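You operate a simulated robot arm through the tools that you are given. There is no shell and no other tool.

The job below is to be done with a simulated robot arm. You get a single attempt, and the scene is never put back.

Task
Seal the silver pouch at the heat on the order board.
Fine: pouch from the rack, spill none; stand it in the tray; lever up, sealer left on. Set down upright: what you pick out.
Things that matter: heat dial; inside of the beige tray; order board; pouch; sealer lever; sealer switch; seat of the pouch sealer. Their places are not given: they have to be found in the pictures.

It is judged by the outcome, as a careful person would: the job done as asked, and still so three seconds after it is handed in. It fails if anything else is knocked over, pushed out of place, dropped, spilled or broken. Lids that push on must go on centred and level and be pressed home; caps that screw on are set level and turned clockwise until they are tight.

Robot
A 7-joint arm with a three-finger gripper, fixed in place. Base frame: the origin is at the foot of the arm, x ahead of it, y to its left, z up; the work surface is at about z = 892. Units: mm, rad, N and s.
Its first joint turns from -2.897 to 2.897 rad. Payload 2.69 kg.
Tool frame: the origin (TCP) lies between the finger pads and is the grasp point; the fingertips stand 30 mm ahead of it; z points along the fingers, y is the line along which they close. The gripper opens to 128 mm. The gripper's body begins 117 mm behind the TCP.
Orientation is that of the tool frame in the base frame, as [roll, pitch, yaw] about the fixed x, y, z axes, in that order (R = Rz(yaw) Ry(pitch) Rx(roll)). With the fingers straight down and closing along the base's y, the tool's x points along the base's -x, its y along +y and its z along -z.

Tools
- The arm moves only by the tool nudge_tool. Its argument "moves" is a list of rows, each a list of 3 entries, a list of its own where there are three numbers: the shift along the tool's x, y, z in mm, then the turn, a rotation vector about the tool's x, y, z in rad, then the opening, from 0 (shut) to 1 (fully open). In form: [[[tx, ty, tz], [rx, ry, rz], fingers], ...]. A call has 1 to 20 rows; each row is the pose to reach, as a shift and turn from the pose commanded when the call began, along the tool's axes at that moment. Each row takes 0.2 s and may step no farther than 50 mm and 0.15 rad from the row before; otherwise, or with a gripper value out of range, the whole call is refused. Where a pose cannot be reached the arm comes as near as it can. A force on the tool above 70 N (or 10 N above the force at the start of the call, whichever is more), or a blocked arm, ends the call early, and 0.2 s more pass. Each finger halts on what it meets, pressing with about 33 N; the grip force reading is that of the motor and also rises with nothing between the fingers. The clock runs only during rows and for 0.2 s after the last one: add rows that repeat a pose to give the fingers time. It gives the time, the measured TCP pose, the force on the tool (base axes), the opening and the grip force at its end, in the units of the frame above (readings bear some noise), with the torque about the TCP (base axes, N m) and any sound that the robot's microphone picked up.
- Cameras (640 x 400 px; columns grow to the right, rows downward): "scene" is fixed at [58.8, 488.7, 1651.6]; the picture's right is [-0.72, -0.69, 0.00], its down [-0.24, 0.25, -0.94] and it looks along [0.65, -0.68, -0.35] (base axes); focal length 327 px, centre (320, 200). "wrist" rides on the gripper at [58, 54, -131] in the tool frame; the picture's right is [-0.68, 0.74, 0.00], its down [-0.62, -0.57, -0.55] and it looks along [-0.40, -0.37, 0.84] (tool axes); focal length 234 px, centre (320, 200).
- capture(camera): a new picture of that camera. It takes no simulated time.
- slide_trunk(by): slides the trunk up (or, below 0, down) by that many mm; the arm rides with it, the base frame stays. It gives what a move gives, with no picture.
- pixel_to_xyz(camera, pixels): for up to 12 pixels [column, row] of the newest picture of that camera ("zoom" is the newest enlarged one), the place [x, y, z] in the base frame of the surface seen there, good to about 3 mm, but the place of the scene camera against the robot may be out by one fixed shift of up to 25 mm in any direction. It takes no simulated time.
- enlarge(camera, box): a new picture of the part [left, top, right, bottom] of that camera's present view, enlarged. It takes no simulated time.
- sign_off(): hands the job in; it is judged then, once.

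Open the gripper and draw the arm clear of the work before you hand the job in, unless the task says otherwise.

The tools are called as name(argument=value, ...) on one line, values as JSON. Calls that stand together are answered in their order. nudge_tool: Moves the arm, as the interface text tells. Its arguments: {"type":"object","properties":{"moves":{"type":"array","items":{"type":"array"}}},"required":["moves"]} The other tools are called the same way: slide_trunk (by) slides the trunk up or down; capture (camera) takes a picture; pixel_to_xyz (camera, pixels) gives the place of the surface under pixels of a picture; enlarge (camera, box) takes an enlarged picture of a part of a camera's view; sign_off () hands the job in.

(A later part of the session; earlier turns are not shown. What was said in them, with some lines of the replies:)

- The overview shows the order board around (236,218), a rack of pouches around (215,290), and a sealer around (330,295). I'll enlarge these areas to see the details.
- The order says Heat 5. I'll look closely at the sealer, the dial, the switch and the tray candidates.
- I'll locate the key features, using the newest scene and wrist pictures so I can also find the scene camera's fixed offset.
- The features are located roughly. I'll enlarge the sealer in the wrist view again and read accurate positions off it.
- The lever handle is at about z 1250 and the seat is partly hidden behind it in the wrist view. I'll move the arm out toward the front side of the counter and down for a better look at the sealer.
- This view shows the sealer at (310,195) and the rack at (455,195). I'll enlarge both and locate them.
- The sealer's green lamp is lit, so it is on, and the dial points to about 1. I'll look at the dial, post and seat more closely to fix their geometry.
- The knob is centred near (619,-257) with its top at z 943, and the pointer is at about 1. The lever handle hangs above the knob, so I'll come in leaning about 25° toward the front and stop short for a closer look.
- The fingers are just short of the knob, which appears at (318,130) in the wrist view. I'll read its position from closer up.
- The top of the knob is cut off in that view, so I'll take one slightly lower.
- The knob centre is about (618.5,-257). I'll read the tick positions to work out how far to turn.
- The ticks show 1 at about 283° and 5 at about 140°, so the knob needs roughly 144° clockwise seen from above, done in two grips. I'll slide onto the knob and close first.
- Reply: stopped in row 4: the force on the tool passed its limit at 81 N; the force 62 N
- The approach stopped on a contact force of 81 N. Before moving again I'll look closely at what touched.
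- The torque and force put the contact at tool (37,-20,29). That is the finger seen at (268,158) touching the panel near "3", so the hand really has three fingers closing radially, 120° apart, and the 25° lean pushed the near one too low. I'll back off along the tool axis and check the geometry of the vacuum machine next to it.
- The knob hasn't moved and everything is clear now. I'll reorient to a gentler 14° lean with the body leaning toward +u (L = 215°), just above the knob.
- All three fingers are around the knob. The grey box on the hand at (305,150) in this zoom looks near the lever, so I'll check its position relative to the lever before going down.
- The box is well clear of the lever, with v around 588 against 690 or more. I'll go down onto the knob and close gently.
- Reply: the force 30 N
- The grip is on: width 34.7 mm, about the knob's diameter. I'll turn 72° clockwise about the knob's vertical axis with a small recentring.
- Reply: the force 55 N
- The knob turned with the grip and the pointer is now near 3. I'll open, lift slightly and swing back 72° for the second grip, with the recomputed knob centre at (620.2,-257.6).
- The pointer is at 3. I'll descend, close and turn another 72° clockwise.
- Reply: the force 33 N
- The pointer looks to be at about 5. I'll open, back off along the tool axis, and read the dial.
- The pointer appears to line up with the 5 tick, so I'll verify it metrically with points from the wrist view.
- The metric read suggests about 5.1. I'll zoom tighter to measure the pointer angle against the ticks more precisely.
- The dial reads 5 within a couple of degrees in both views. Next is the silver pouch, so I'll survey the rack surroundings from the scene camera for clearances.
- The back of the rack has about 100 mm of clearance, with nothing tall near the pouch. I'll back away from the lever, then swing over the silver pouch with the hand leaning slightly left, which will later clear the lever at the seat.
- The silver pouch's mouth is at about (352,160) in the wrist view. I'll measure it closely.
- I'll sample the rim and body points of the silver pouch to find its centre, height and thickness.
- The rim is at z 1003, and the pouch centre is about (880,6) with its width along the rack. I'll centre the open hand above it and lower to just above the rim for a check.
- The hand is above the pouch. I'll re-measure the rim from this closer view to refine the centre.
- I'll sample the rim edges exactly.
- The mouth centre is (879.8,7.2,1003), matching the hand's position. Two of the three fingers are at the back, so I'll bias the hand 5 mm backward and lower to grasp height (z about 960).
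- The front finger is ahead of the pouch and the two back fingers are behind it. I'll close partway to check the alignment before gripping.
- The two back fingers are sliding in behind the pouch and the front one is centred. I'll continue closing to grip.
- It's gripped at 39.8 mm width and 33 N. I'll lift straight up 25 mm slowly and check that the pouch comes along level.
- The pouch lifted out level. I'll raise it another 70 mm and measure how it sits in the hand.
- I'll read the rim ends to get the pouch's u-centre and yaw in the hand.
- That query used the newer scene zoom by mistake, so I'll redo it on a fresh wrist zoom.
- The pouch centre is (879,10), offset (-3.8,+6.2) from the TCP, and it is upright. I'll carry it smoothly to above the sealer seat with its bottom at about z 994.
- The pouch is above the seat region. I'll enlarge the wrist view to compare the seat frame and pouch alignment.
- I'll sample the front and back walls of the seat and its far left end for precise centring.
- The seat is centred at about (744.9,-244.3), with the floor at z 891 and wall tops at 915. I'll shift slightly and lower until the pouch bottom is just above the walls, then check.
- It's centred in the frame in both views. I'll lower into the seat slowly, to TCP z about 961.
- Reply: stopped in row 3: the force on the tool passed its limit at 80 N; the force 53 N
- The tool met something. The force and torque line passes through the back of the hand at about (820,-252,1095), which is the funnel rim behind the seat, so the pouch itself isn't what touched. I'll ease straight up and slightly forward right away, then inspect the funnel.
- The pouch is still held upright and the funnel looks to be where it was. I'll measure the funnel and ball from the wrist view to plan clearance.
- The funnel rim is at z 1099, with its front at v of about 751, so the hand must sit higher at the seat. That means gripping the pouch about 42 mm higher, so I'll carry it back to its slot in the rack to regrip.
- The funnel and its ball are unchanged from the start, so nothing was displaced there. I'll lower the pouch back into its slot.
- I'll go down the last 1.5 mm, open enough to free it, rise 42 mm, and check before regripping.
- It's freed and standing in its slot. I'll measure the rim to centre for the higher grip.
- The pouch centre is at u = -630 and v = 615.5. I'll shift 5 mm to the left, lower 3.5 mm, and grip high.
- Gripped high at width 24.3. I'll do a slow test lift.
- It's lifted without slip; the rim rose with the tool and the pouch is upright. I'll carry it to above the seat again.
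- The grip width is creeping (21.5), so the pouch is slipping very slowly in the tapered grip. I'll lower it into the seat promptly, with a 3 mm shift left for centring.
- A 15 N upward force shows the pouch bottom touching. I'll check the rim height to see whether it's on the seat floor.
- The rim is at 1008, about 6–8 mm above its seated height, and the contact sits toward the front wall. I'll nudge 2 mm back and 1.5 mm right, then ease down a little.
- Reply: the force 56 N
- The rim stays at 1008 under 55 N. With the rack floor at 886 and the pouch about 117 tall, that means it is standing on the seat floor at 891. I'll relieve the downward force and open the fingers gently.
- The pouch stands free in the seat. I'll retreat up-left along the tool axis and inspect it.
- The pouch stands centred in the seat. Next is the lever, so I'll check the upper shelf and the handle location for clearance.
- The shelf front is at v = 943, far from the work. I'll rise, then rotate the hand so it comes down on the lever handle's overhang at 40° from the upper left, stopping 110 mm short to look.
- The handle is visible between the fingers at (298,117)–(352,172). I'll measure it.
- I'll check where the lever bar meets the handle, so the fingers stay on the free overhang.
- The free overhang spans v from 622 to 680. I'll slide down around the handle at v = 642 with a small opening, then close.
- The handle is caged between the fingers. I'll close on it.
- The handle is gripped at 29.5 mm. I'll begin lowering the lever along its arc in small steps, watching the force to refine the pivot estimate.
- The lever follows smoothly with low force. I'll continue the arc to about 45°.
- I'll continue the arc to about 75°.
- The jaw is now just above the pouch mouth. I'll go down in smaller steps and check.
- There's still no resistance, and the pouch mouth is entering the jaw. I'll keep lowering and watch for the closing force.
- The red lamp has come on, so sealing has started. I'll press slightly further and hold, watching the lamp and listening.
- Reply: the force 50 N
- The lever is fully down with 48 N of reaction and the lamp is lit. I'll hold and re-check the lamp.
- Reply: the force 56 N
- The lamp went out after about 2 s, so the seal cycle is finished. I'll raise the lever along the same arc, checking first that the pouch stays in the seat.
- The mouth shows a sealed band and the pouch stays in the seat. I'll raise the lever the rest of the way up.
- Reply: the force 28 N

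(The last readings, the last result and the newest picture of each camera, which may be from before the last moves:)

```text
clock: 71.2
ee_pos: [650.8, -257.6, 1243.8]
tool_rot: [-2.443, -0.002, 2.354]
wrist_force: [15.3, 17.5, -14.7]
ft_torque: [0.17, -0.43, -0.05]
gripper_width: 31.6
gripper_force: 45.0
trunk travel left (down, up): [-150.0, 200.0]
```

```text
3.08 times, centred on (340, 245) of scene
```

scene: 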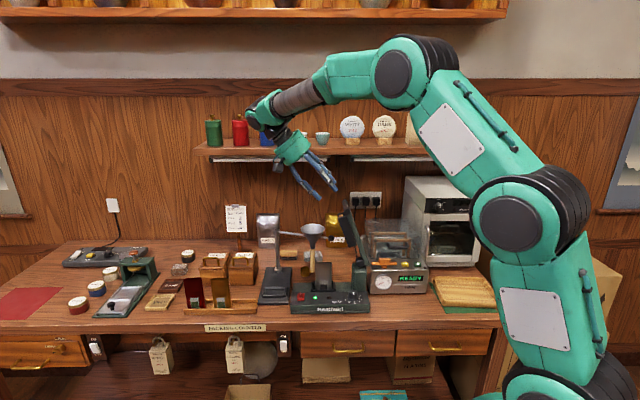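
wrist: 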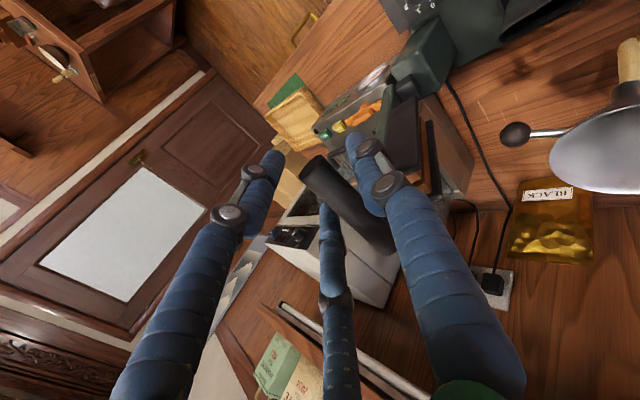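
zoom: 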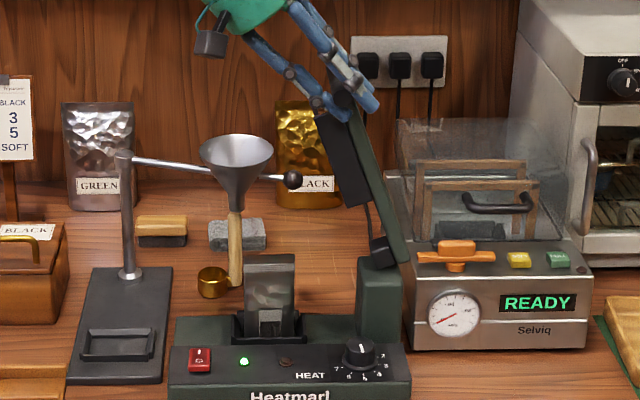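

The lever is back up at its rest angle. I'll open and retreat along the tool axis, then confirm it stays up.

nudge_tool(moves=[[[0, 0, 0], [0, 0, 0], 0.25], [[0, 0, 0], [0, 0, 0], 0.41], [[0, 0, 0], [0, 0, 0], 0.41], [[0, 4, -30], [0, 0, 0], 0.41], [[0, 8, -70], [0, 0, 0], 0.41], [[0, 10, -110], [0, 0, 0], 0.5], [[0, 20, -140], [0, 0, 0], 0.55], [[0, 20, -140], [0, 0, 0], 0.55]])

enlarge(camera="scene", box=[290, 180, 390, 310])

capture(camera="wrist")

```text
clock: 73.0
ee_pos: [725.0, -185.1, 1341.5]
tool_rot: [-2.442, -0.003, 2.352]
wrist_force: [-0.4, 0.6, -0.3]
ft_torque: [-0.05, 0.02, -0.01]
gripper_width: 70.4
gripper_force: 0.1
trunk travel left (down, up): [-150.0, 200.0]
```

```text
3.08 times, centred on (340, 245) of scene
```

zoom: 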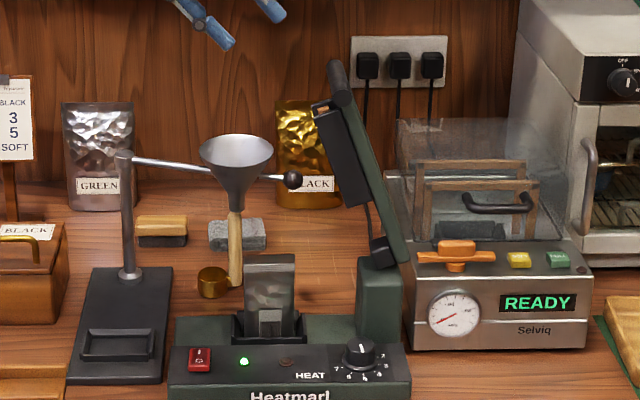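

```text
taken
```

wrist: 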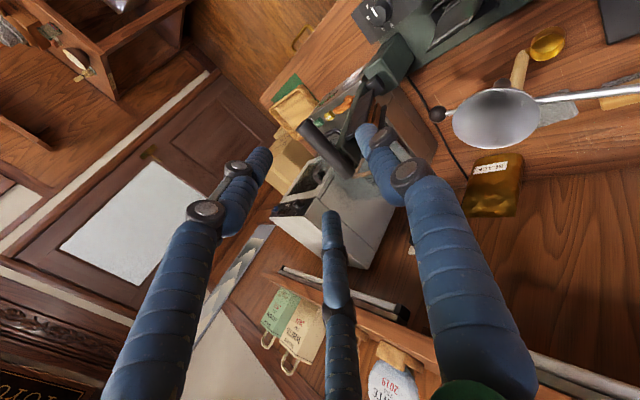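

The lever stays up on its own. I'll rotate back to the earlier hand orientation and move above the sealed pouch to pick it up.

nudge_tool(moves=[[[-3.9, 1.5, 0], [-0.0317, -0.0317, -0.1281], 0.6], [[-7.7, 2.9, 0], [-0.0634, -0.0634, -0.2562], 0.6], [[-11.6, 4.4, 0], [-0.0951, -0.0951, -0.3843], 0.6], [[-15.5, 5.9, 0], [-0.1268, -0.1268, -0.5124], 0.6], [[-19.3, 7.3, 0], [-0.1585, -0.1585, -0.6405], 0.6], [[-23.2, 8.8, 0], [-0.1902, -0.1902, -0.7686], 0.6], [[-27.1, 10.3, 0], [-0.2219, -0.2219, -0.8966], 0.6], [[-30.9, 11.7, 0], [-0.2536, -0.2536, -1.0247], 0.6], [[-34.8, 13.2, 0], [-0.2853, -0.2853, -1.1528], 0.6], [[-38.7, 14.7, 0], [-0.317, -0.317, -1.2809], 0.6], [[-42.5, 16.1, 0], [-0.3487, -0.3487, -1.409], 0.6], [[-46.4, 17.6, 0.1], [-0.3804, -0.3804, -1.5371], 0.6], [[-49.9, 41.4, 31.6], [-0.3804, -0.3804, -1.5371], 0.6], [[-53.4, 65.3, 63.2], [-0.3804, -0.3804, -1.5371], 0.6], [[-56.9, 89.1, 94.7], [-0.3804, -0.3804, -1.5371], 0.6], [[-60.4, 113, 126.3], [-0.3804, -0.3804, -1.5371], 0.6], [[-63.9, 136.8, 157.8], [-0.3804, -0.3804, -1.5371], 0.6], [[-63.9, 136.8, 157.8], [-0.3804, -0.3804, -1.5371], 0.6]])

enlarge(camera="scene", box=[280, 190, 390, 320])

enlarge(camera="wrist", box=[270, 80, 390, 200])

pixel_to_xyz(camera="zoom", pixels=[[250, 90], [280, 130], [310, 170], [340, 200], [330, 130], [300, 110], [360, 150], [380, 160], [270, 90], [350, 120], [300, 60], [320, 100]])

```text
clock: 76.8
ee_pos: [771.1, -229.3, 1130.4]
tool_rot: [3.141, -0.214, -2.361]
wrist_force: [-0.1, -0.9, 0.1]
ft_torque: [-0.01, 0.08, -0.02]
gripper_width: 76.7
gripper_force: 0.1
trunk travel left (down, up): [-150.0, 200.0]
```

```text
3.08 times, centred on (335, 255) of scene
```

zoom: 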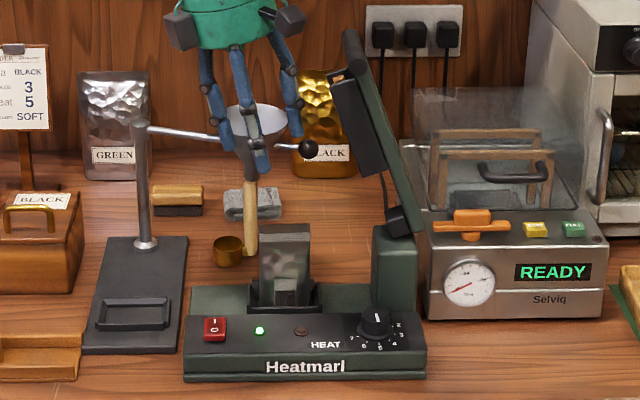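

```text
3.33 times, centred on (330, 140) of wrist
```

zoom: 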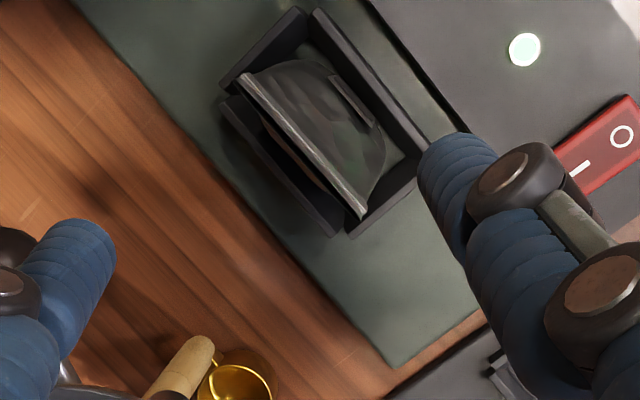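

```text
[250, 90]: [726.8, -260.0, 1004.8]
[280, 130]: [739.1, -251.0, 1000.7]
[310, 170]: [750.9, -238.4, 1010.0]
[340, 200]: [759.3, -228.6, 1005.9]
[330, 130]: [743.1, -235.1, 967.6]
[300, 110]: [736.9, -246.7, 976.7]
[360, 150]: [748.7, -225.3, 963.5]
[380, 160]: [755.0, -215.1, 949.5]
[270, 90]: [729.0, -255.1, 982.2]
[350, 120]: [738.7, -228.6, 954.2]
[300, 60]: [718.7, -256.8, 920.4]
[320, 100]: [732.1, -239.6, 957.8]
```

After sealing the pouch is flat on top and only thick lower down (half-thickness about 12 mm at z 958, 4 mm at z 977), so I need a lower grip that still clears the funnel. I'll turn the hand so a single finger is at the back, leaning 12° left and 6° forward, starting well above the pouch.

nudge_tool(moves=[[[-1.5, 4.4, -0.3], [0.0118, -0.0075, 0.1318], 0.6], [[-3.1, 8.7, -0.6], [0.0236, -0.0149, 0.2636], 0.6], [[-4.6, 13.1, -0.9], [0.0354, -0.0224, 0.3953], 0.6], [[-6.1, 17.5, -1.3], [0.0472, -0.0298, 0.5271], 0.6], [[-7.6, 21.8, -1.6], [0.0589, -0.0373, 0.6589], 0.6], [[-9.2, 26.2, -1.9], [0.0707, -0.0447, 0.7907], 0.6], [[-10.7, 30.5, -2.2], [0.0825, -0.0522, 0.9224], 0.6], [[-12.2, 34.9, -2.5], [0.0943, -0.0596, 1.0542], 0.6], [[-12.2, 34.9, -2.5], [0.0943, -0.0596, 1.0542], 0.6]])

capture(camera="wrist")

enlarge(camera="scene", box=[280, 190, 390, 320])

```text
clock: 78.8
ee_pos: [756.7, -193.2, 1129.9]
tool_rot: [-2.91, -0.011, 2.877]
wrist_force: [0.0, -1.1, -0.5]
ft_torque: [-0.03, -0.04, 0.01]
gripper_width: 76.9
gripper_force: 0.0
trunk travel left (down, up): [-150.0, 200.0]
```

```text
taken
```

wrist: 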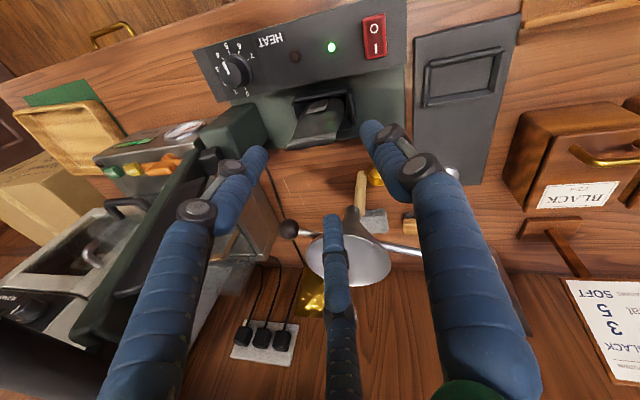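

```text
3.08 times, centred on (335, 255) of scene
```

zoom: 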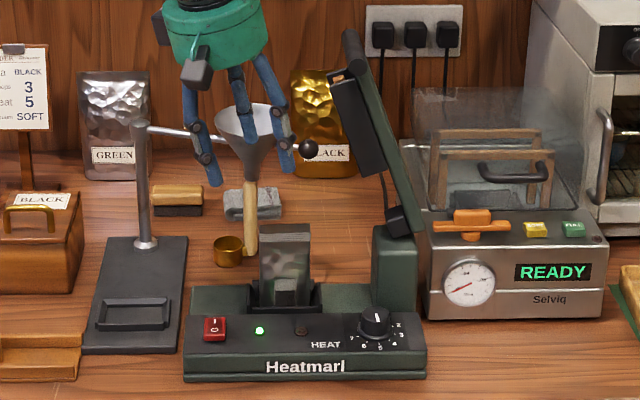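

The pouch is visible at (320,118) between the fingers. I'll measure it once more in this view.

enlarge(camera="wrist", box=[270, 70, 380, 170])

pixel_to_xyz(camera="zoom", pixels=[[215, 300], [330, 290], [270, 280], [250, 230], [320, 230], [280, 200], [270, 170], [300, 260], [240, 270], [320, 200], [210, 250], [345, 240]])

```text
4.00 times, centred on (325, 120) of wrist
```

zoom: 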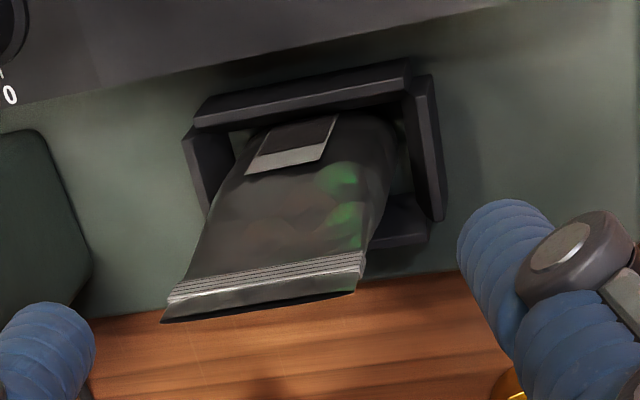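

```text
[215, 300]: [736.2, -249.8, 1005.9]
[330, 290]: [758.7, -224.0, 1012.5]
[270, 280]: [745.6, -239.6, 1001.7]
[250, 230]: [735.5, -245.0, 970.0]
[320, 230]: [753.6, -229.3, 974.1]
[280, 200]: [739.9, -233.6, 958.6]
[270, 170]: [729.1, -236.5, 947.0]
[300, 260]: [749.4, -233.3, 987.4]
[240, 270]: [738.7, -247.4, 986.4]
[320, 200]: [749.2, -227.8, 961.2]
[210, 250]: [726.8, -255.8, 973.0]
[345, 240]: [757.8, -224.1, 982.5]
```

Centring holds with the pouch centre at u of about -354 and v about 699.5. I'll descend along the tool axis partway and check clearances around the pouch, funnel and lever.

nudge_tool(moves=[[[0.2, -1, 40], [0, 0, 0], 0.62], [[0.4, -2, 80], [0, 0, 0], 0.62], [[0.6, -2.7, 110], [0, 0, 0], 0.62], [[0.6, -2.7, 125], [0, 0, 0], 0.62], [[0.6, -2.7, 125], [0, 0, 0], 0.62]])

capture(camera="wrist")

enlarge(camera="scene", box=[280, 190, 390, 320])

```text
clock: 80.0
ee_pos: [744.8, -225.0, 1009.0]
tool_rot: [-2.91, -0.011, 2.877]
wrist_force: [-0.2, 0.0, 0.1]
ft_torque: [-0.02, 0.0, -0.02]
gripper_width: 79.3
gripper_force: 0.0
trunk travel left (down, up): [-150.0, 200.0]
```

```text
taken
```

wrist: 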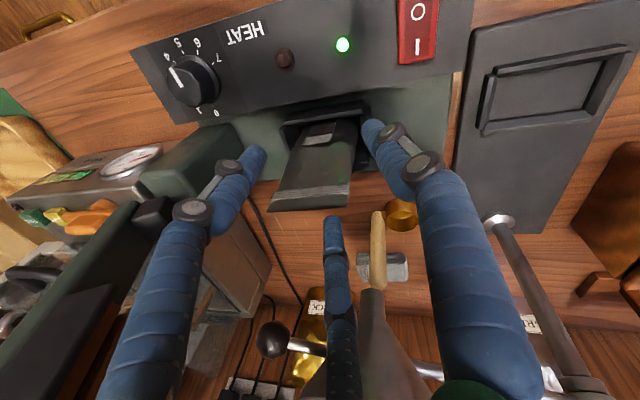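

```text
3.08 times, centred on (335, 255) of scene
```

zoom: 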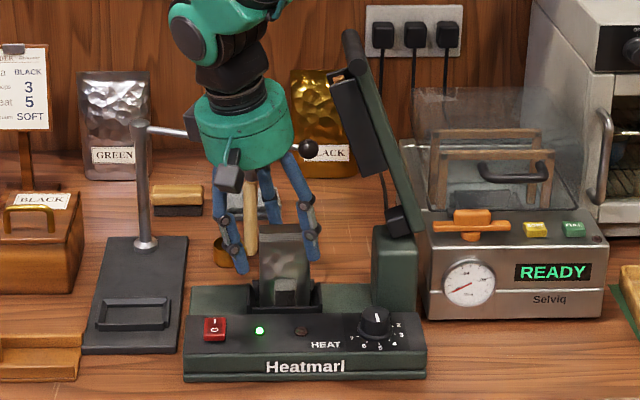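

The pouch is centred between the front fingers. I'll check where the wooden scoop handle is relative to the back finger before going lower.

pixel_to_xyz(camera="wrist", pixels=[[378, 215], [378, 235], [376, 270], [380, 285], [400, 210], [335, 218], [333, 235], [340, 255], [372, 300], [385, 268], [310, 205], [310, 150]])

```text
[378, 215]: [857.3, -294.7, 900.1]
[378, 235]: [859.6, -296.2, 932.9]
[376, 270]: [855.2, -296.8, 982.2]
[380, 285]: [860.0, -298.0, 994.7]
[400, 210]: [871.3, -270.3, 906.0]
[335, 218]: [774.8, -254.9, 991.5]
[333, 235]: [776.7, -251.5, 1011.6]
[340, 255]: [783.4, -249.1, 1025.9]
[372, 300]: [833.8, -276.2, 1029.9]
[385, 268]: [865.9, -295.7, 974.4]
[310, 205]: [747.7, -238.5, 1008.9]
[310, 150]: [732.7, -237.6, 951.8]
```

The scoop is at v = 815, far enough behind. I'll go down the remaining 45 mm.

nudge_tool(moves=[[[0, 0, 15], [0, 0, 0], 0.62], [[0, 0, 30], [0, 0, 0], 0.62], [[0, 0, 40], [0, 0, 0], 0.62], [[0, 0, 45], [0, 0, 0], 0.62], [[0, 0, 45], [0, 0, 0], 0.62]])

capture(camera="wrist")

enlarge(camera="scene", box=[290, 210, 380, 310])

```text
clock: 81.2
ee_pos: [741.8, -234.1, 965.7]
tool_rot: [-2.91, -0.012, 2.879]
wrist_force: [0.1, -0.1, -0.2]
ft_torque: [0.02, -0.04, 0.02]
gripper_width: 79.3
gripper_force: 0.0
trunk travel left (down, up): [-150.0, 200.0]
```

```text
taken
```

wrist: 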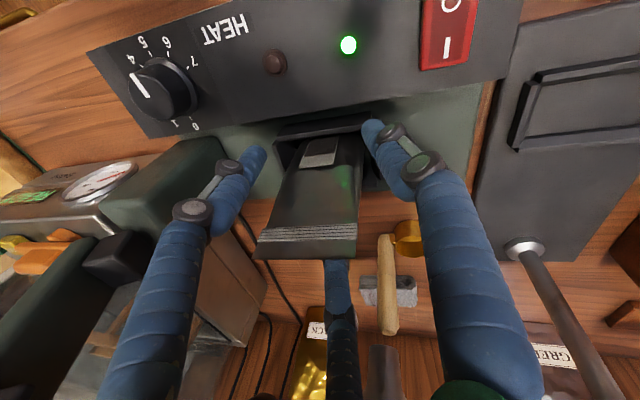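

```text
4.00 times, centred on (335, 260) of scene
```

zoom: 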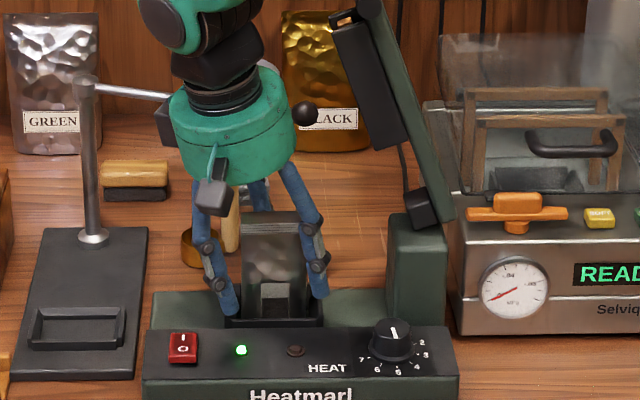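

No contact, and all the fingers are around the pouch. I'll close gradually.

nudge_tool(moves=[[[0, 0, 0], [0, 0, 0], 0.52], [[0, 0, 0], [0, 0, 0], 0.44], [[0, 0, 0], [0, 0, 0], 0.37], [[0, 0, 0], [0, 0, 0], 0.3], [[0, 0, 0], [0, 0, 0], 0.22], [[0, 0, 0], [0, 0, 0], 0.15], [[0, 0, 0], [0, 0, 0], 0.15]])

capture(camera="wrist")

enlarge(camera="scene", box=[290, 210, 380, 310])

```text
clock: 82.8
ee_pos: [742.4, -233.3, 966.1]
tool_rot: [-2.909, -0.01, 2.877]
wrist_force: [-1.8, 1.1, 3.2]
ft_torque: [0.11, 0.14, -0.11]
gripper_width: 39.9
gripper_force: 32.6
trunk travel left (down, up): [-150.0, 200.0]
```

```text
taken
```

wrist: 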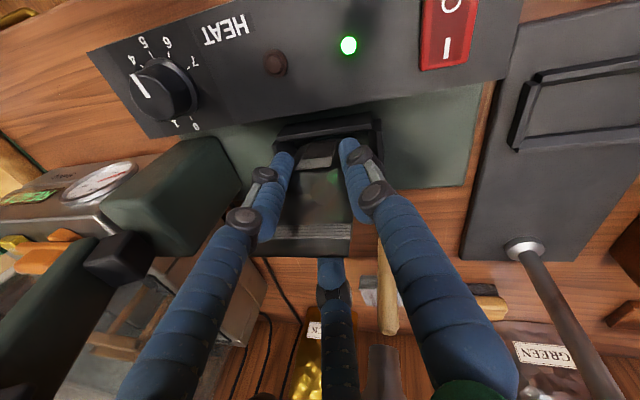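

```text
4.00 times, centred on (335, 260) of scene
```

zoom: 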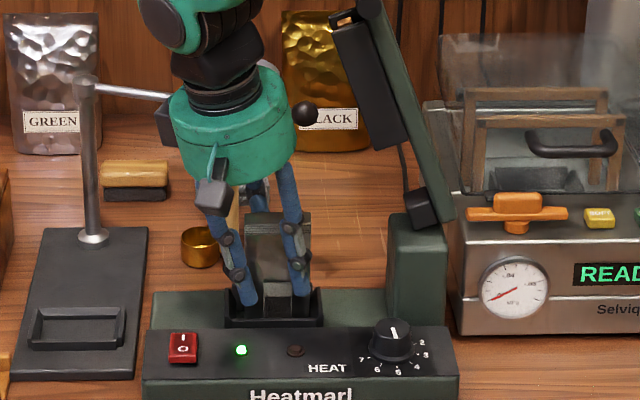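

It's gripped at 39.9 mm width. I'll lift 30 mm straight up out of the seat and then along the tool axis away from the lever.

nudge_tool(moves=[[[0.1, -1.2, -4.9], [0, 0, 0], 0.15], [[0.2, -3.5, -14.6], [0, 0, 0], 0.15], [[0.4, -7, -29.2], [0, 0, 0], 0.15], [[0.4, -7, -50], [0, 0, 0], 0.15], [[0.4, -7, -50], [0, 0, 0], 0.15]])

capture(camera="wrist")

enlarge(camera="scene", box=[290, 190, 380, 310])

```text
clock: 84.0
ee_pos: [743.5, -229.7, 1015.9]
tool_rot: [-2.909, -0.013, 2.879]
wrist_force: [0.4, 0.0, -0.4]
ft_torque: [0.04, -0.04, 0.02]
gripper_width: 39.4
gripper_force: 33.2
trunk travel left (down, up): [-150.0, 200.0]
```

```text
taken
```

wrist: 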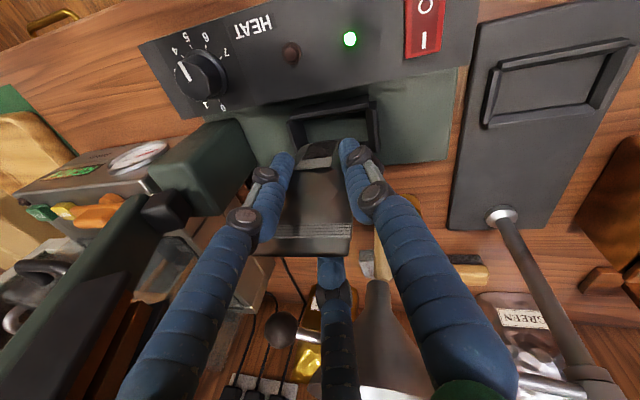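

```text
3.33 times, centred on (335, 250) of scene
```

zoom: 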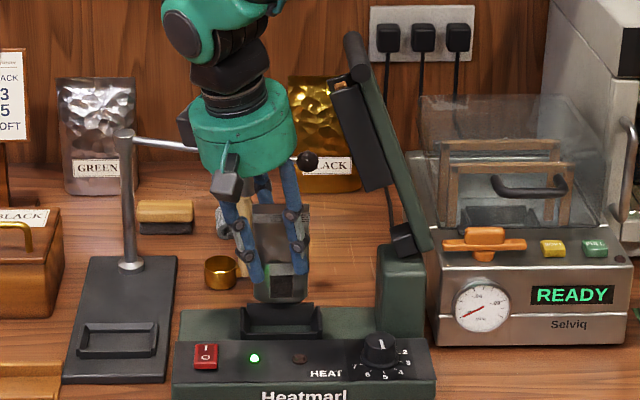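

The pouch is out and upright. I'll raise it further along the tool axis and draw it out to the front, clear of the lever.

nudge_tool(moves=[[[0, 0, -20], [0, 0, 0], 0.15], [[0, 0, -40], [0, 0, 0], 0.15], [[17.1, 9.6, -42.1], [0, 0, 0], 0.15], [[48.4, 27.1, -45.9], [0, 0, 0], 0.15], [[82.5, 46.3, -50.1], [0, 0, 0], 0.15], [[116.7, 65.4, -54.3], [0, 0, 0], 0.15], [[142.3, 79.8, -57.4], [0, 0, 0], 0.15], [[142.3, 79.8, -57.4], [0, 0, 0], 0.15]])

capture(camera="scene")

enlarge(camera="scene", box=[280, 190, 390, 320])

capture(camera="wrist")

```text
clock: 85.8
ee_pos: [630.3, -104.0, 1055.3]
tool_rot: [-2.909, -0.011, 2.878]
wrist_force: [0.0, 0.0, -0.3]
ft_torque: [-0.03, -0.03, -0.02]
gripper_width: 39.2
gripper_force: 33.5
trunk travel left (down, up): [-150.0, 200.0]
```

```text
taken
```

scene: 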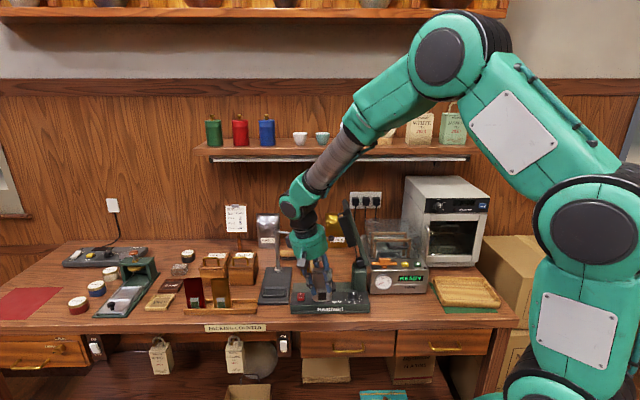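

```text
3.08 times, centred on (335, 255) of scene
```

zoom: 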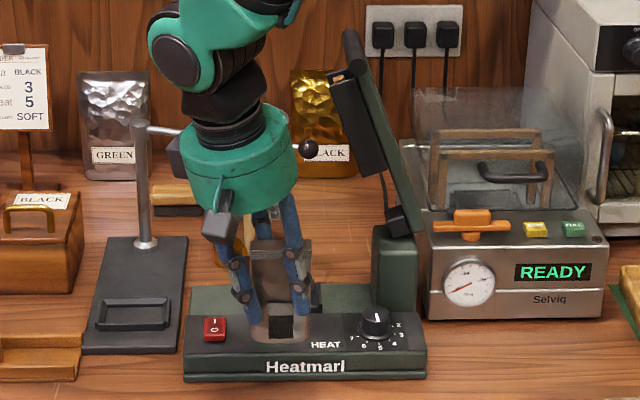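

```text
taken
```

wrist: 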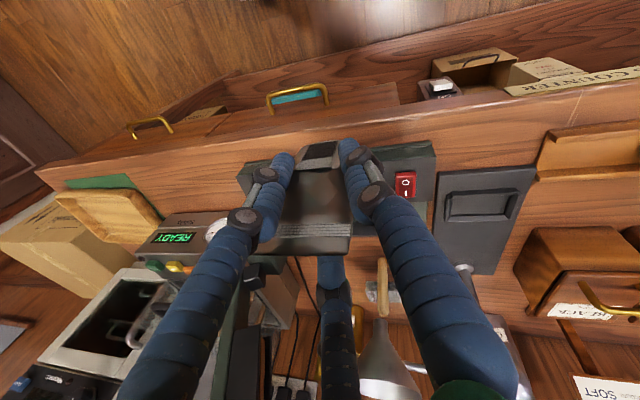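

The pouch is held firmly at a steady 39.2 mm. I'll travel along the front, around the machine, toward the tray on the right.

nudge_tool(moves=[[[9.8, -16.6, 4.1], [0, 0, 0], 0.15], [[29.3, -49.7, 12.3], [0, 0, 0], 0.15], [[51.3, -87, 21.5], [0, 0, 0], 0.15], [[73.4, -124.2, 30.7], [0, 0, 0], 0.15], [[95.4, -161.5, 39.9], [0, 0, 0], 0.15], [[117.4, -198.8, 49.1], [0, 0, 0], 0.15], [[139.4, -236, 58.3], [0, 0, 0], 0.15], [[161.4, -273.3, 67.5], [0, 0, 0], 0.15], [[183.4, -310.6, 76.7], [0, 0, 0], 0.15], [[205.4, -347.8, 85.8], [0, 0, 0], 0.15], [[224.9, -381, 94], [0, 0, 0], 0.15], [[237.2, -401.7, 99.1], [0, 0, 0], 0.15], [[244.5, -414.1, 102.2], [0, 0, 0], 0.15], [[244.5, -414.1, 102.2], [0, 0, 0], 0.15]])

capture(camera="scene")

capture(camera="wrist")

```text
clock: 88.8
ee_pos: [282.7, -452.3, 1054.1]
tool_rot: [-2.909, -0.013, 2.878]
wrist_force: [0.5, 0.4, 0.0]
ft_torque: [0.03, 0.0, 0.02]
gripper_width: 39.1
gripper_force: 32.9
trunk travel left (down, up): [-150.0, 200.0]
```

```text
taken
```

scene: 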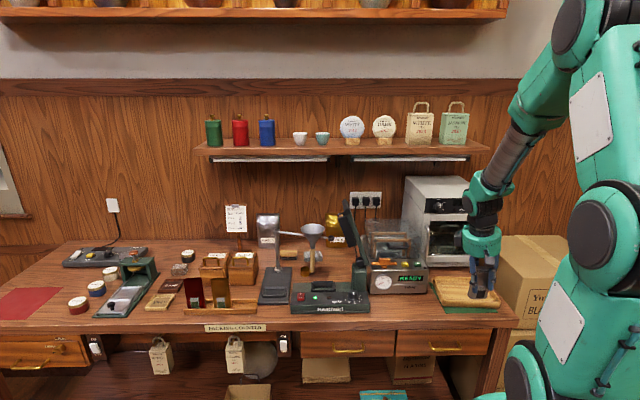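

```text
taken
```

wrist: 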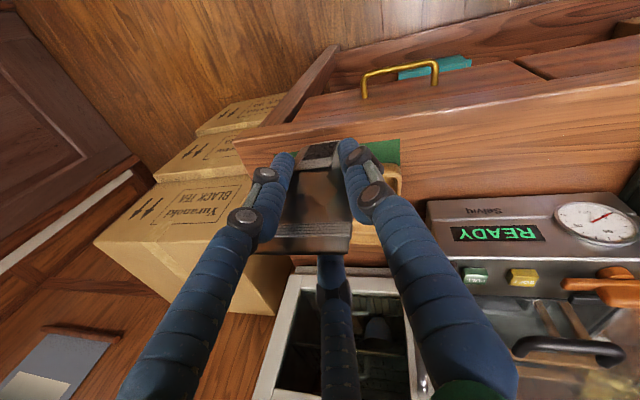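

The tray shows behind the pouch near (370,215). I'll measure its rim and floor from both cameras.

enlarge(camera="scene", box=[425, 265, 515, 325])

pixel_to_xyz(camera="zoom", pixels=[[70, 85], [170, 275], [520, 275], [440, 85], [180, 180], [250, 220], [420, 230], [150, 120], [120, 200], [300, 260], [600, 300], [300, 310]])

pixel_to_xyz(camera="wrist", pixels=[[370, 235], [397, 180], [388, 165], [370, 255], [385, 230], [300, 258], [375, 215], [370, 270], [392, 155], [280, 258], [360, 240], [270, 290]])

```text
6.67 times, centred on (470, 295) of scene
```

zoom: 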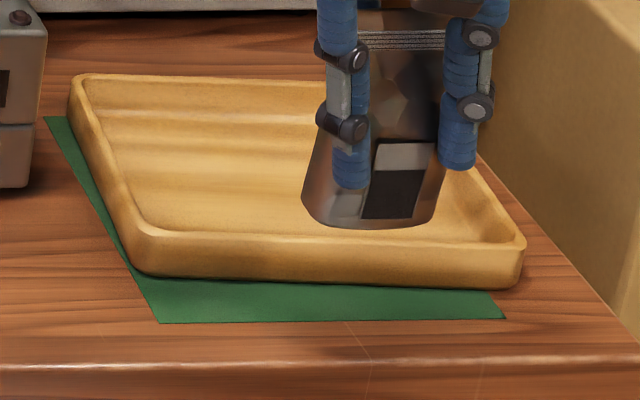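

```text
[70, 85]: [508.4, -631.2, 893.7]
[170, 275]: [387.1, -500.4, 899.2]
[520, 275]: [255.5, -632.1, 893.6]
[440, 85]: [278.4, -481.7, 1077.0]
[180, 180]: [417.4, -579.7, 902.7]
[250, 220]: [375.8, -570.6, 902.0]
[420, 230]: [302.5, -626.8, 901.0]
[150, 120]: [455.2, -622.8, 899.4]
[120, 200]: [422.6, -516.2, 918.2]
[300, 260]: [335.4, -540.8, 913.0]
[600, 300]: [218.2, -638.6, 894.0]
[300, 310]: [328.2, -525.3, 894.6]
```

```text
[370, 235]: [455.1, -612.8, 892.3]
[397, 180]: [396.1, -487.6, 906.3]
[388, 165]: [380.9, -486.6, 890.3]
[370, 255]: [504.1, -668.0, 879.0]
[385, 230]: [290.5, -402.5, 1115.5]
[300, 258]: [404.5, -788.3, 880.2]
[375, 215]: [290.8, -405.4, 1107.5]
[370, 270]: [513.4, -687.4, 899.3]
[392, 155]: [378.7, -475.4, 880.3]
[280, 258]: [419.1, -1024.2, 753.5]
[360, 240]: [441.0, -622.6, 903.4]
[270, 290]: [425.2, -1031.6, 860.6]
```

The tray spans u of about 75–266 and v of about 627–805, with its floor near z 887. I'll move the pouch over the tray interior.

nudge_tool(moves=[[[-7.5, -7.5, 1.7], [0, 0, 0], 0.15], [[-24.8, -24.8, 5.6], [0, 0, 0], 0.15], [[-47.2, -47.2, 10.7], [0, 0, 0], 0.15], [[-72, -72, 16.3], [0, 0, 0], 0.15], [[-95.6, -95.6, 21.6], [0, 0, 0], 0.15], [[-114.3, -114.3, 25.9], [0, 0, 0], 0.15], [[-124.2, -124.2, 28.1], [0, 0, 0], 0.15], [[-124.2, -124.2, 28.1], [0, 0, 0], 0.15]])

capture(camera="wrist")

enlarge(camera="scene", box=[420, 210, 530, 325])

pixel_to_xyz(camera="wrist", pixels=[[240, 130], [225, 150], [400, 120], [380, 100], [300, 120], [230, 190], [420, 180], [250, 260], [380, 270], [400, 230], [270, 110], [350, 100]])

```text
clock: 90.6
ee_pos: [370.8, -609.0, 1054.1]
tool_rot: [-2.91, -0.014, 2.878]
wrist_force: [-0.8, -0.4, 0.2]
ft_torque: [0.0, 0.0, -0.01]
gripper_width: 39.1
gripper_force: 33.0
trunk travel left (down, up): [-150.0, 200.0]
```

```text
taken
```

wrist: 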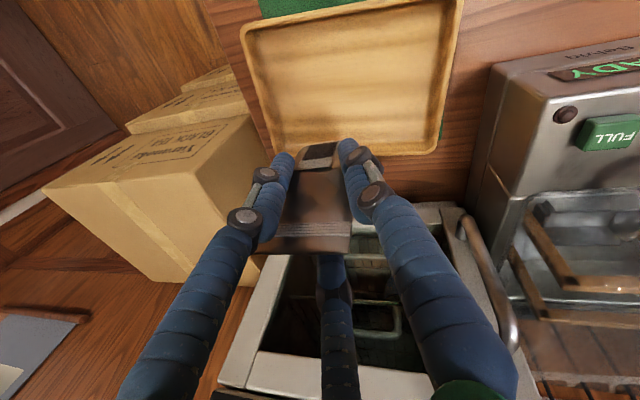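

```text
3.48 times, centred on (475, 268) of scene
```

zoom: 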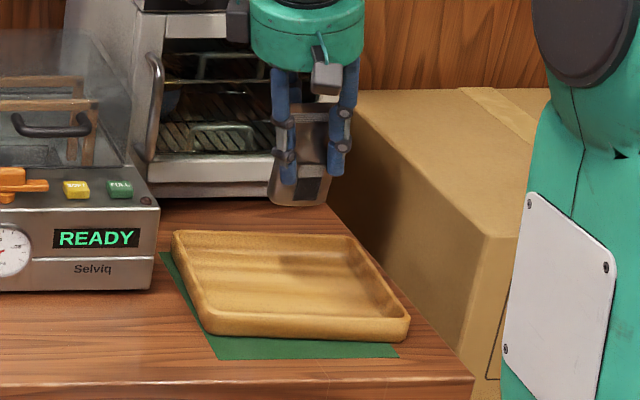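

```text
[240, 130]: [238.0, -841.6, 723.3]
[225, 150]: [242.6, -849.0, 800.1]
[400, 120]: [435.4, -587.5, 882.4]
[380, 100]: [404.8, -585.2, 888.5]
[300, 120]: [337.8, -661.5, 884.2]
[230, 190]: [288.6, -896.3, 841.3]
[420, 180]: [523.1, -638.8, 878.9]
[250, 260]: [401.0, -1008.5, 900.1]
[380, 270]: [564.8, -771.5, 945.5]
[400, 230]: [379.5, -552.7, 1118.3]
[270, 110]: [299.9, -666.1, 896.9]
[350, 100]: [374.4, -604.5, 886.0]
```

The full tray is visible now. I'll measure its corners from the wrist view to centre the pouch.

pixel_to_xyz(camera="wrist", pixels=[[247, 35], [455, 6], [275, 150], [433, 150], [260, 40], [440, 15], [283, 140], [425, 142], [345, 25], [430, 80], [265, 90], [360, 60]])

enlarge(camera="wrist", box=[220, 0, 480, 270])

```text
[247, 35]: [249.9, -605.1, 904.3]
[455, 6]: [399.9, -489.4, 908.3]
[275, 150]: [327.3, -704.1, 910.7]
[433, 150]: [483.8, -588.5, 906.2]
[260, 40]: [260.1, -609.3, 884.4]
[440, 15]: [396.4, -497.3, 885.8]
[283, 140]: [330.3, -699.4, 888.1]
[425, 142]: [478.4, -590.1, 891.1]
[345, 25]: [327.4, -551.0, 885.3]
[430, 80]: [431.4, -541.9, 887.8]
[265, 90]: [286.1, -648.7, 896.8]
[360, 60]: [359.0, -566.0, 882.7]
```

```text
1.48 times, centred on (350, 135) of wrist
```

zoom: 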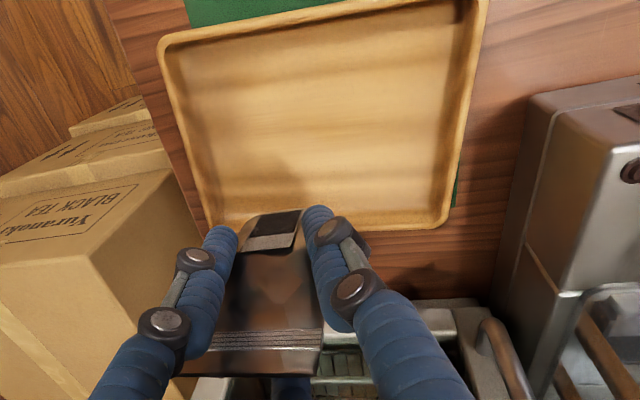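

The tray's inner floor is centred at (366,-599) with z about 886. I'll shift to that centre and lower to about 12 mm above the floor.

nudge_tool(moves=[[[5.8, 7.8, -1.8], [0, 0, 0], 0.15], [[11.6, 15.5, -3.6], [0, 0, 0], 0.15], [[11.3, 21.3, 20.7], [0, 0, 0], 0.15], [[11, 27.1, 45], [0, 0, 0], 0.15], [[10.7, 31.8, 64.5], [0, 0, 0], 0.15], [[10.6, 34.1, 74.2], [0, 0, 0], 0.15], [[10.6, 34.1, 74.2], [0, 0, 0], 0.15]])

capture(camera="wrist")

enlarge(camera="scene", box=[425, 230, 515, 325])

```text
clock: 92.2
ee_pos: [362.9, -590.6, 973.5]
tool_rot: [-2.91, -0.014, 2.877]
wrist_force: [0.5, 0.0, -0.4]
ft_torque: [0.02, -0.01, 0.01]
gripper_width: 39.2
gripper_force: 33.4
trunk travel left (down, up): [-150.0, 200.0]
```

```text
taken
```

wrist: 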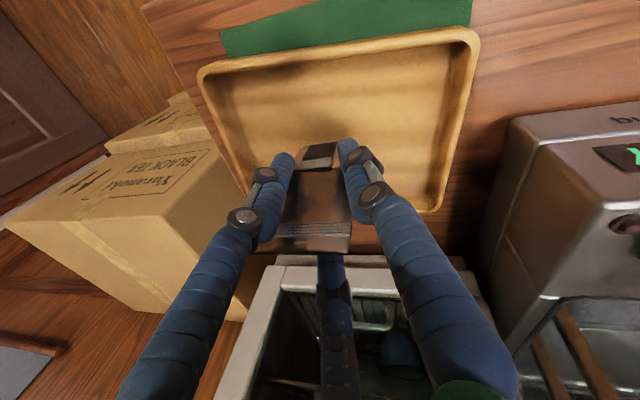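

```text
4.21 times, centred on (470, 278) of scene
```

zoom: 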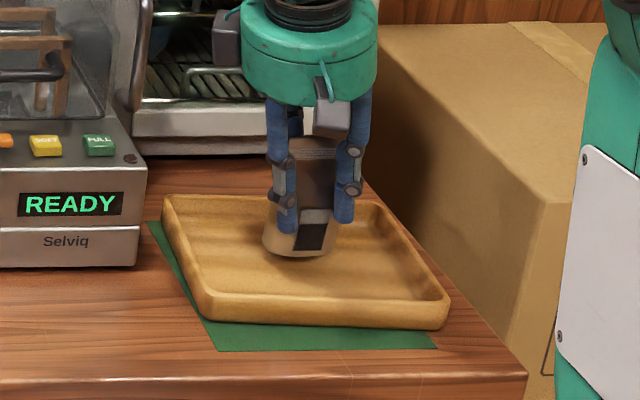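

The pouch is just above the tray floor, centred and upright. I'll ease down until contact shows.

nudge_tool(moves=[[[0, 1.2, 4.9], [0, 0, 0], 0.15], [[-0.1, 2.1, 8.8], [0, 0, 0], 0.15], [[-0.1, 2.4, 10.2], [0, 0, 0], 0.15], [[-0.1, 2.4, 10.2], [0, 0, 0], 0.15]])

enlarge(camera="scene", box=[425, 230, 515, 325])

```text
clock: 93.2
ee_pos: [361.6, -590.4, 963.1]
tool_rot: [-2.91, -0.013, 2.876]
wrist_force: [-0.7, -0.2, -0.4]
ft_torque: [0.01, -0.03, -0.03]
gripper_width: 39.0
gripper_force: 33.0
trunk travel left (down, up): [-150.0, 200.0]
```

```text
4.21 times, centred on (470, 278) of scene
```

zoom: 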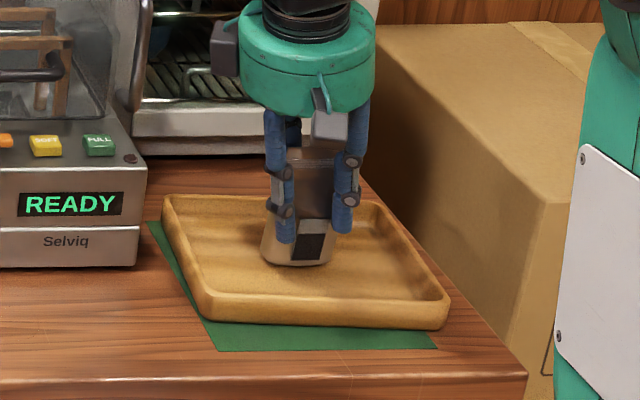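

No contact force yet, so I'll go down in 1 mm steps.

nudge_tool(moves=[[[0, 0.23, 1], [0, 0, 0], 0.15], [[0, 0.46, 1.9], [0, 0, 0], 0.15], [[0, 0.46, 1.9], [0, 0, 0], 0.15]])

```text
clock: 94.0
ee_pos: [363.7, -589.3, 960.9]
tool_rot: [-2.909, -0.014, 2.879]
wrist_force: [0.5, 0.0, -0.4]
ft_torque: [0.0, -0.03, 0.03]
gripper_width: 39.1
gripper_force: 32.6
trunk travel left (down, up): [-150.0, 200.0]
```

nudge_tool(moves=[[[0, 0.23, 1], [0, 0, 0], 0.15], [[0, 0.46, 1.9], [0, 0, 0], 0.15], [[0, 0.46, 1.9], [0, 0, 0], 0.15]])

enlarge(camera="wrist", box=[250, 110, 400, 270])

pixel_to_xyz(camera="zoom", pixels=[[270, 345], [330, 340], [300, 335], [300, 240], [290, 200], [320, 70], [340, 40]])

```text
clock: 94.8
ee_pos: [362.7, -590.1, 959.1]
tool_rot: [-2.91, -0.013, 2.877]
wrist_force: [0.4, -0.1, 1.6]
ft_torque: [-0.01, -0.01, 0.02]
gripper_width: 38.8
gripper_force: 33.1
trunk travel left (down, up): [-150.0, 200.0]
```

```text
2.50 times, centred on (325, 190) of wrist
```

zoom: 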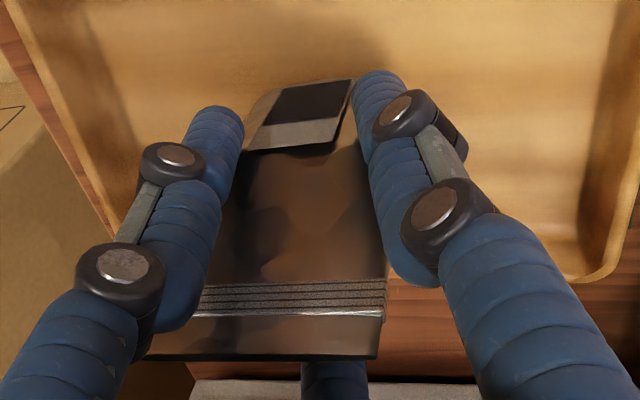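

```text
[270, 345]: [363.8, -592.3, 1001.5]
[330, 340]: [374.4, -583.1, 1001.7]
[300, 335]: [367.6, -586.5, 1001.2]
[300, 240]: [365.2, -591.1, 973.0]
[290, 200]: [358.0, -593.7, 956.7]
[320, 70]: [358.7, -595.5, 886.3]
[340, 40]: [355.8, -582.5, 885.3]
```

The rim is at 1001.6, so the bottom is at about 885 and just touching (+1.6 N). I'll go one more millimetre to confirm.

nudge_tool(moves=[[[0, 0.23, 1], [0, 0, 0], 0.15], [[0, 0.23, 1], [0, 0, 0], 0.15]])

```text
clock: 95.4
ee_pos: [362.8, -590.9, 959.4]
tool_rot: [-2.908, -0.013, 2.878]
wrist_force: [-0.1, -0.4, 8.2]
ft_torque: [-0.03, 0.04, -0.02]
gripper_width: 38.8
gripper_force: 33.0
trunk travel left (down, up): [-150.0, 200.0]
```

The reaction is +8 N, so the pouch is standing on the tray floor. I'll open slowly and then retreat along the tool axis.

nudge_tool(moves=[[[0, -0.1, -0.4], [0, 0, 0], 0.32], [[0, -0.1, -0.4], [0, 0, 0], 0.38], [[0, -0.1, -0.4], [0, 0, 0], 0.46], [[0, -0.1, -0.4], [0, 0, 0], 0.56], [[0, -0.1, -0.4], [0, 0, 0], 0.64], [[0, -0.1, -0.4], [0, 0, 0], 0.64]])

capture(camera="wrist")

enlarge(camera="scene", box=[425, 230, 515, 325])

```text
clock: 96.8
ee_pos: [362.6, -590.3, 958.2]
tool_rot: [-2.908, -0.012, 2.877]
wrist_force: [-0.7, 0.1, 0.7]
ft_torque: [-0.01, -0.01, -0.01]
gripper_width: 82.0
gripper_force: 0.0
trunk travel left (down, up): [-150.0, 200.0]
```

```text
taken
```

wrist: 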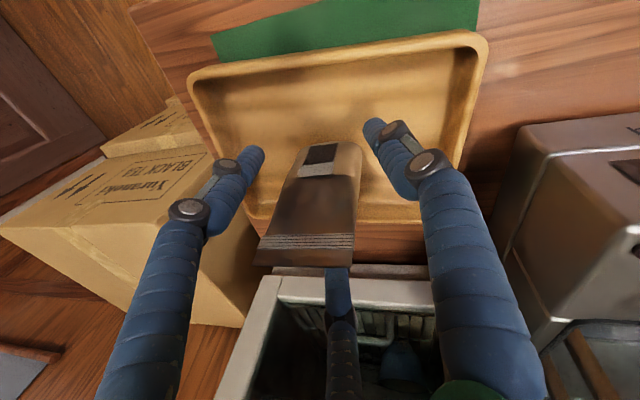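

```text
4.21 times, centred on (470, 278) of scene
```

zoom: 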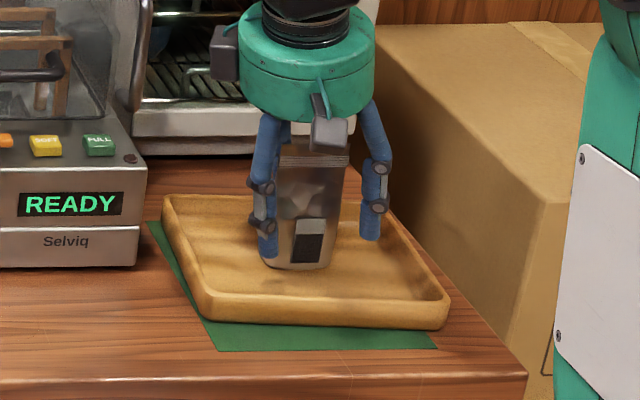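

The pouch stands on its own. I'll retreat along the tool axis, then draw the arm clear.

nudge_tool(moves=[[[0, 0, -15], [0, 0, 0], 0.68], [[0, 0, -45], [0, 0, 0], 0.7], [[0, 0, -85], [0, 0, 0], 0.7], [[0, 0, -125], [0, 0, 0], 0.7], [[0, 0, -165], [0, 0, 0], 0.7], [[20, 30, -190], [0, 0, 0], 0.7], [[40, 70, -205], [0, 0, 0], 0.7], [[60, 110, -220], [0, 0, 0], 0.7], [[60, 110, -220], [0, 0, 0], 0.7]])

capture(camera="scene")

enlarge(camera="scene", box=[425, 230, 515, 325])

enlarge(camera="scene", box=[270, 190, 400, 325])

capture(camera="wrist")

```text
clock: 98.8
ee_pos: [347.4, -420.6, 1149.6]
tool_rot: [-2.908, -0.013, 2.879]
wrist_force: [-1.0, 0.8, 0.5]
ft_torque: [-0.05, -0.08, 0.02]
gripper_width: 89.6
gripper_force: 0.1
trunk travel left (down, up): [-150.0, 200.0]
```

```text
taken
```

scene: 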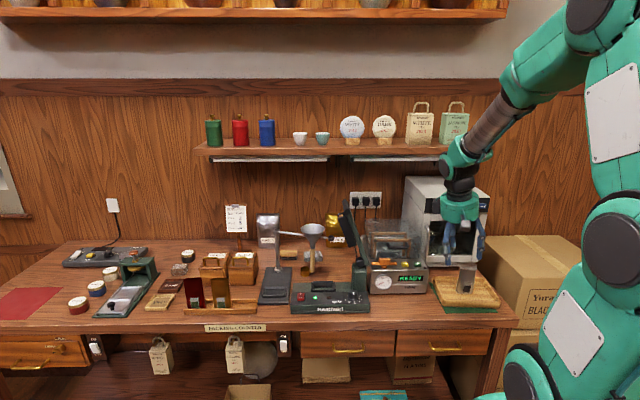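

```text
4.21 times, centred on (470, 278) of scene
```

zoom: 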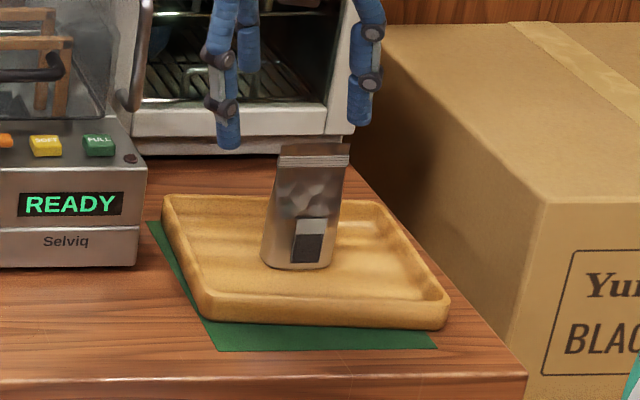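

```text
2.96 times, centred on (335, 258) of scene
```

zoom: 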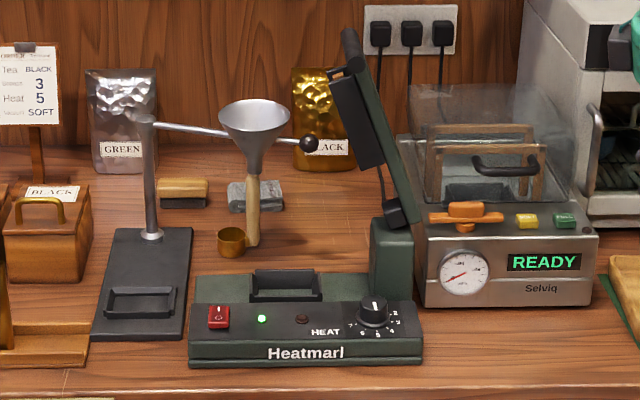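

```text
taken
```

wrist: 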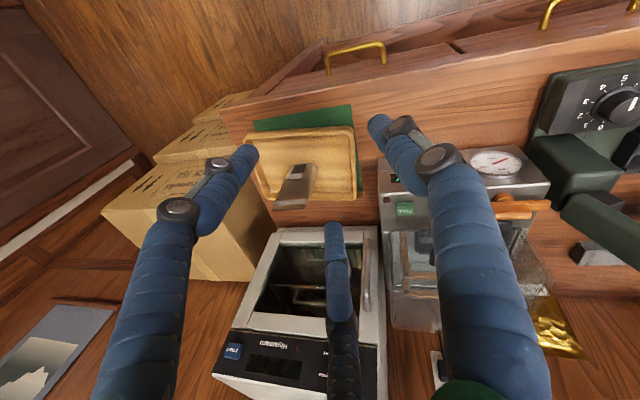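

The pouch stands sealed in the tray, the lever is up and the green lamp is on. I'll do a final close check of the dial and the rack area before handing in.

enlarge(camera="scene", box=[340, 284, 372, 310])

enlarge(camera="scene", box=[150, 200, 330, 330])

enlarge(camera="wrist", box=[230, 110, 380, 230])

```text
15.38 times, centred on (356, 297) of scene
```

zoom: 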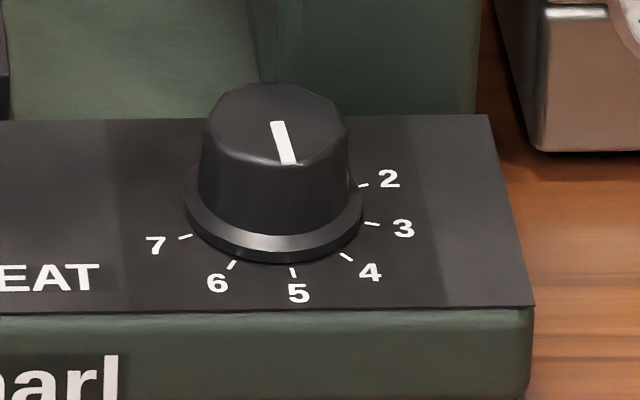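

```text
3.08 times, centred on (240, 265) of scene
```

zoom: 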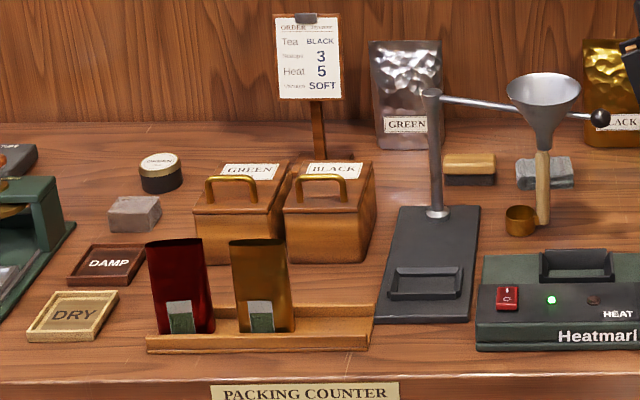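

```text
3.33 times, centred on (305, 170) of wrist
```

zoom: 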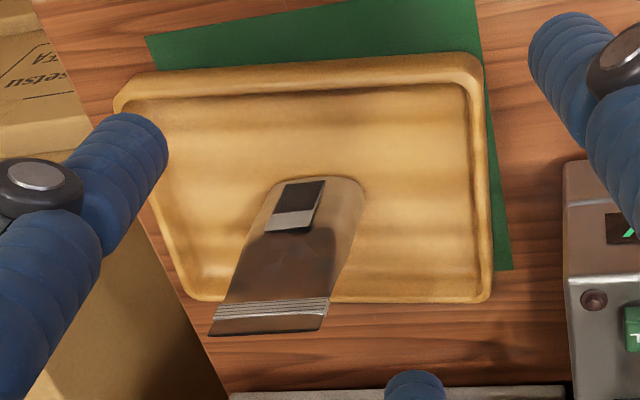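

The dial is on 5, the pouch is sealed and upright in the tray, and the lever is up with the sealer on. The other items are where they were, and the gripper is open and clear, so I'm handing in.

sign_off()

```text
The job is handed in.
```

The silver pouch from the rack is sealed at heat 5, as the order board asks. It is standing upright in the beige tray and I saw no spill. The lever is up, the sealer is still on, and the job has been handed in.

- **Seal:** the red lamp came on when I lowered the lever and went out after about 2 seconds. The mouth of the pouch now shows a sealed band.
- **Heat:** I turned the dial from 1 to 5 before sealing. It still read 5 in the final picture.
- **Bumps along the way:** the hand touched the sealer panel once. Later, as I lowered the pouch, it pressed on the funnel rim at about 80 N. I put the pouch back in the rack and picked it up higher to clear the funnel. The funnel and the dial looked unmoved afterwards.
- **Gripper:** the hand has three fingers that close radially, not two as described. I worked to that after the first contact.

Nothing else looked knocked over or out of place in the last pictures.
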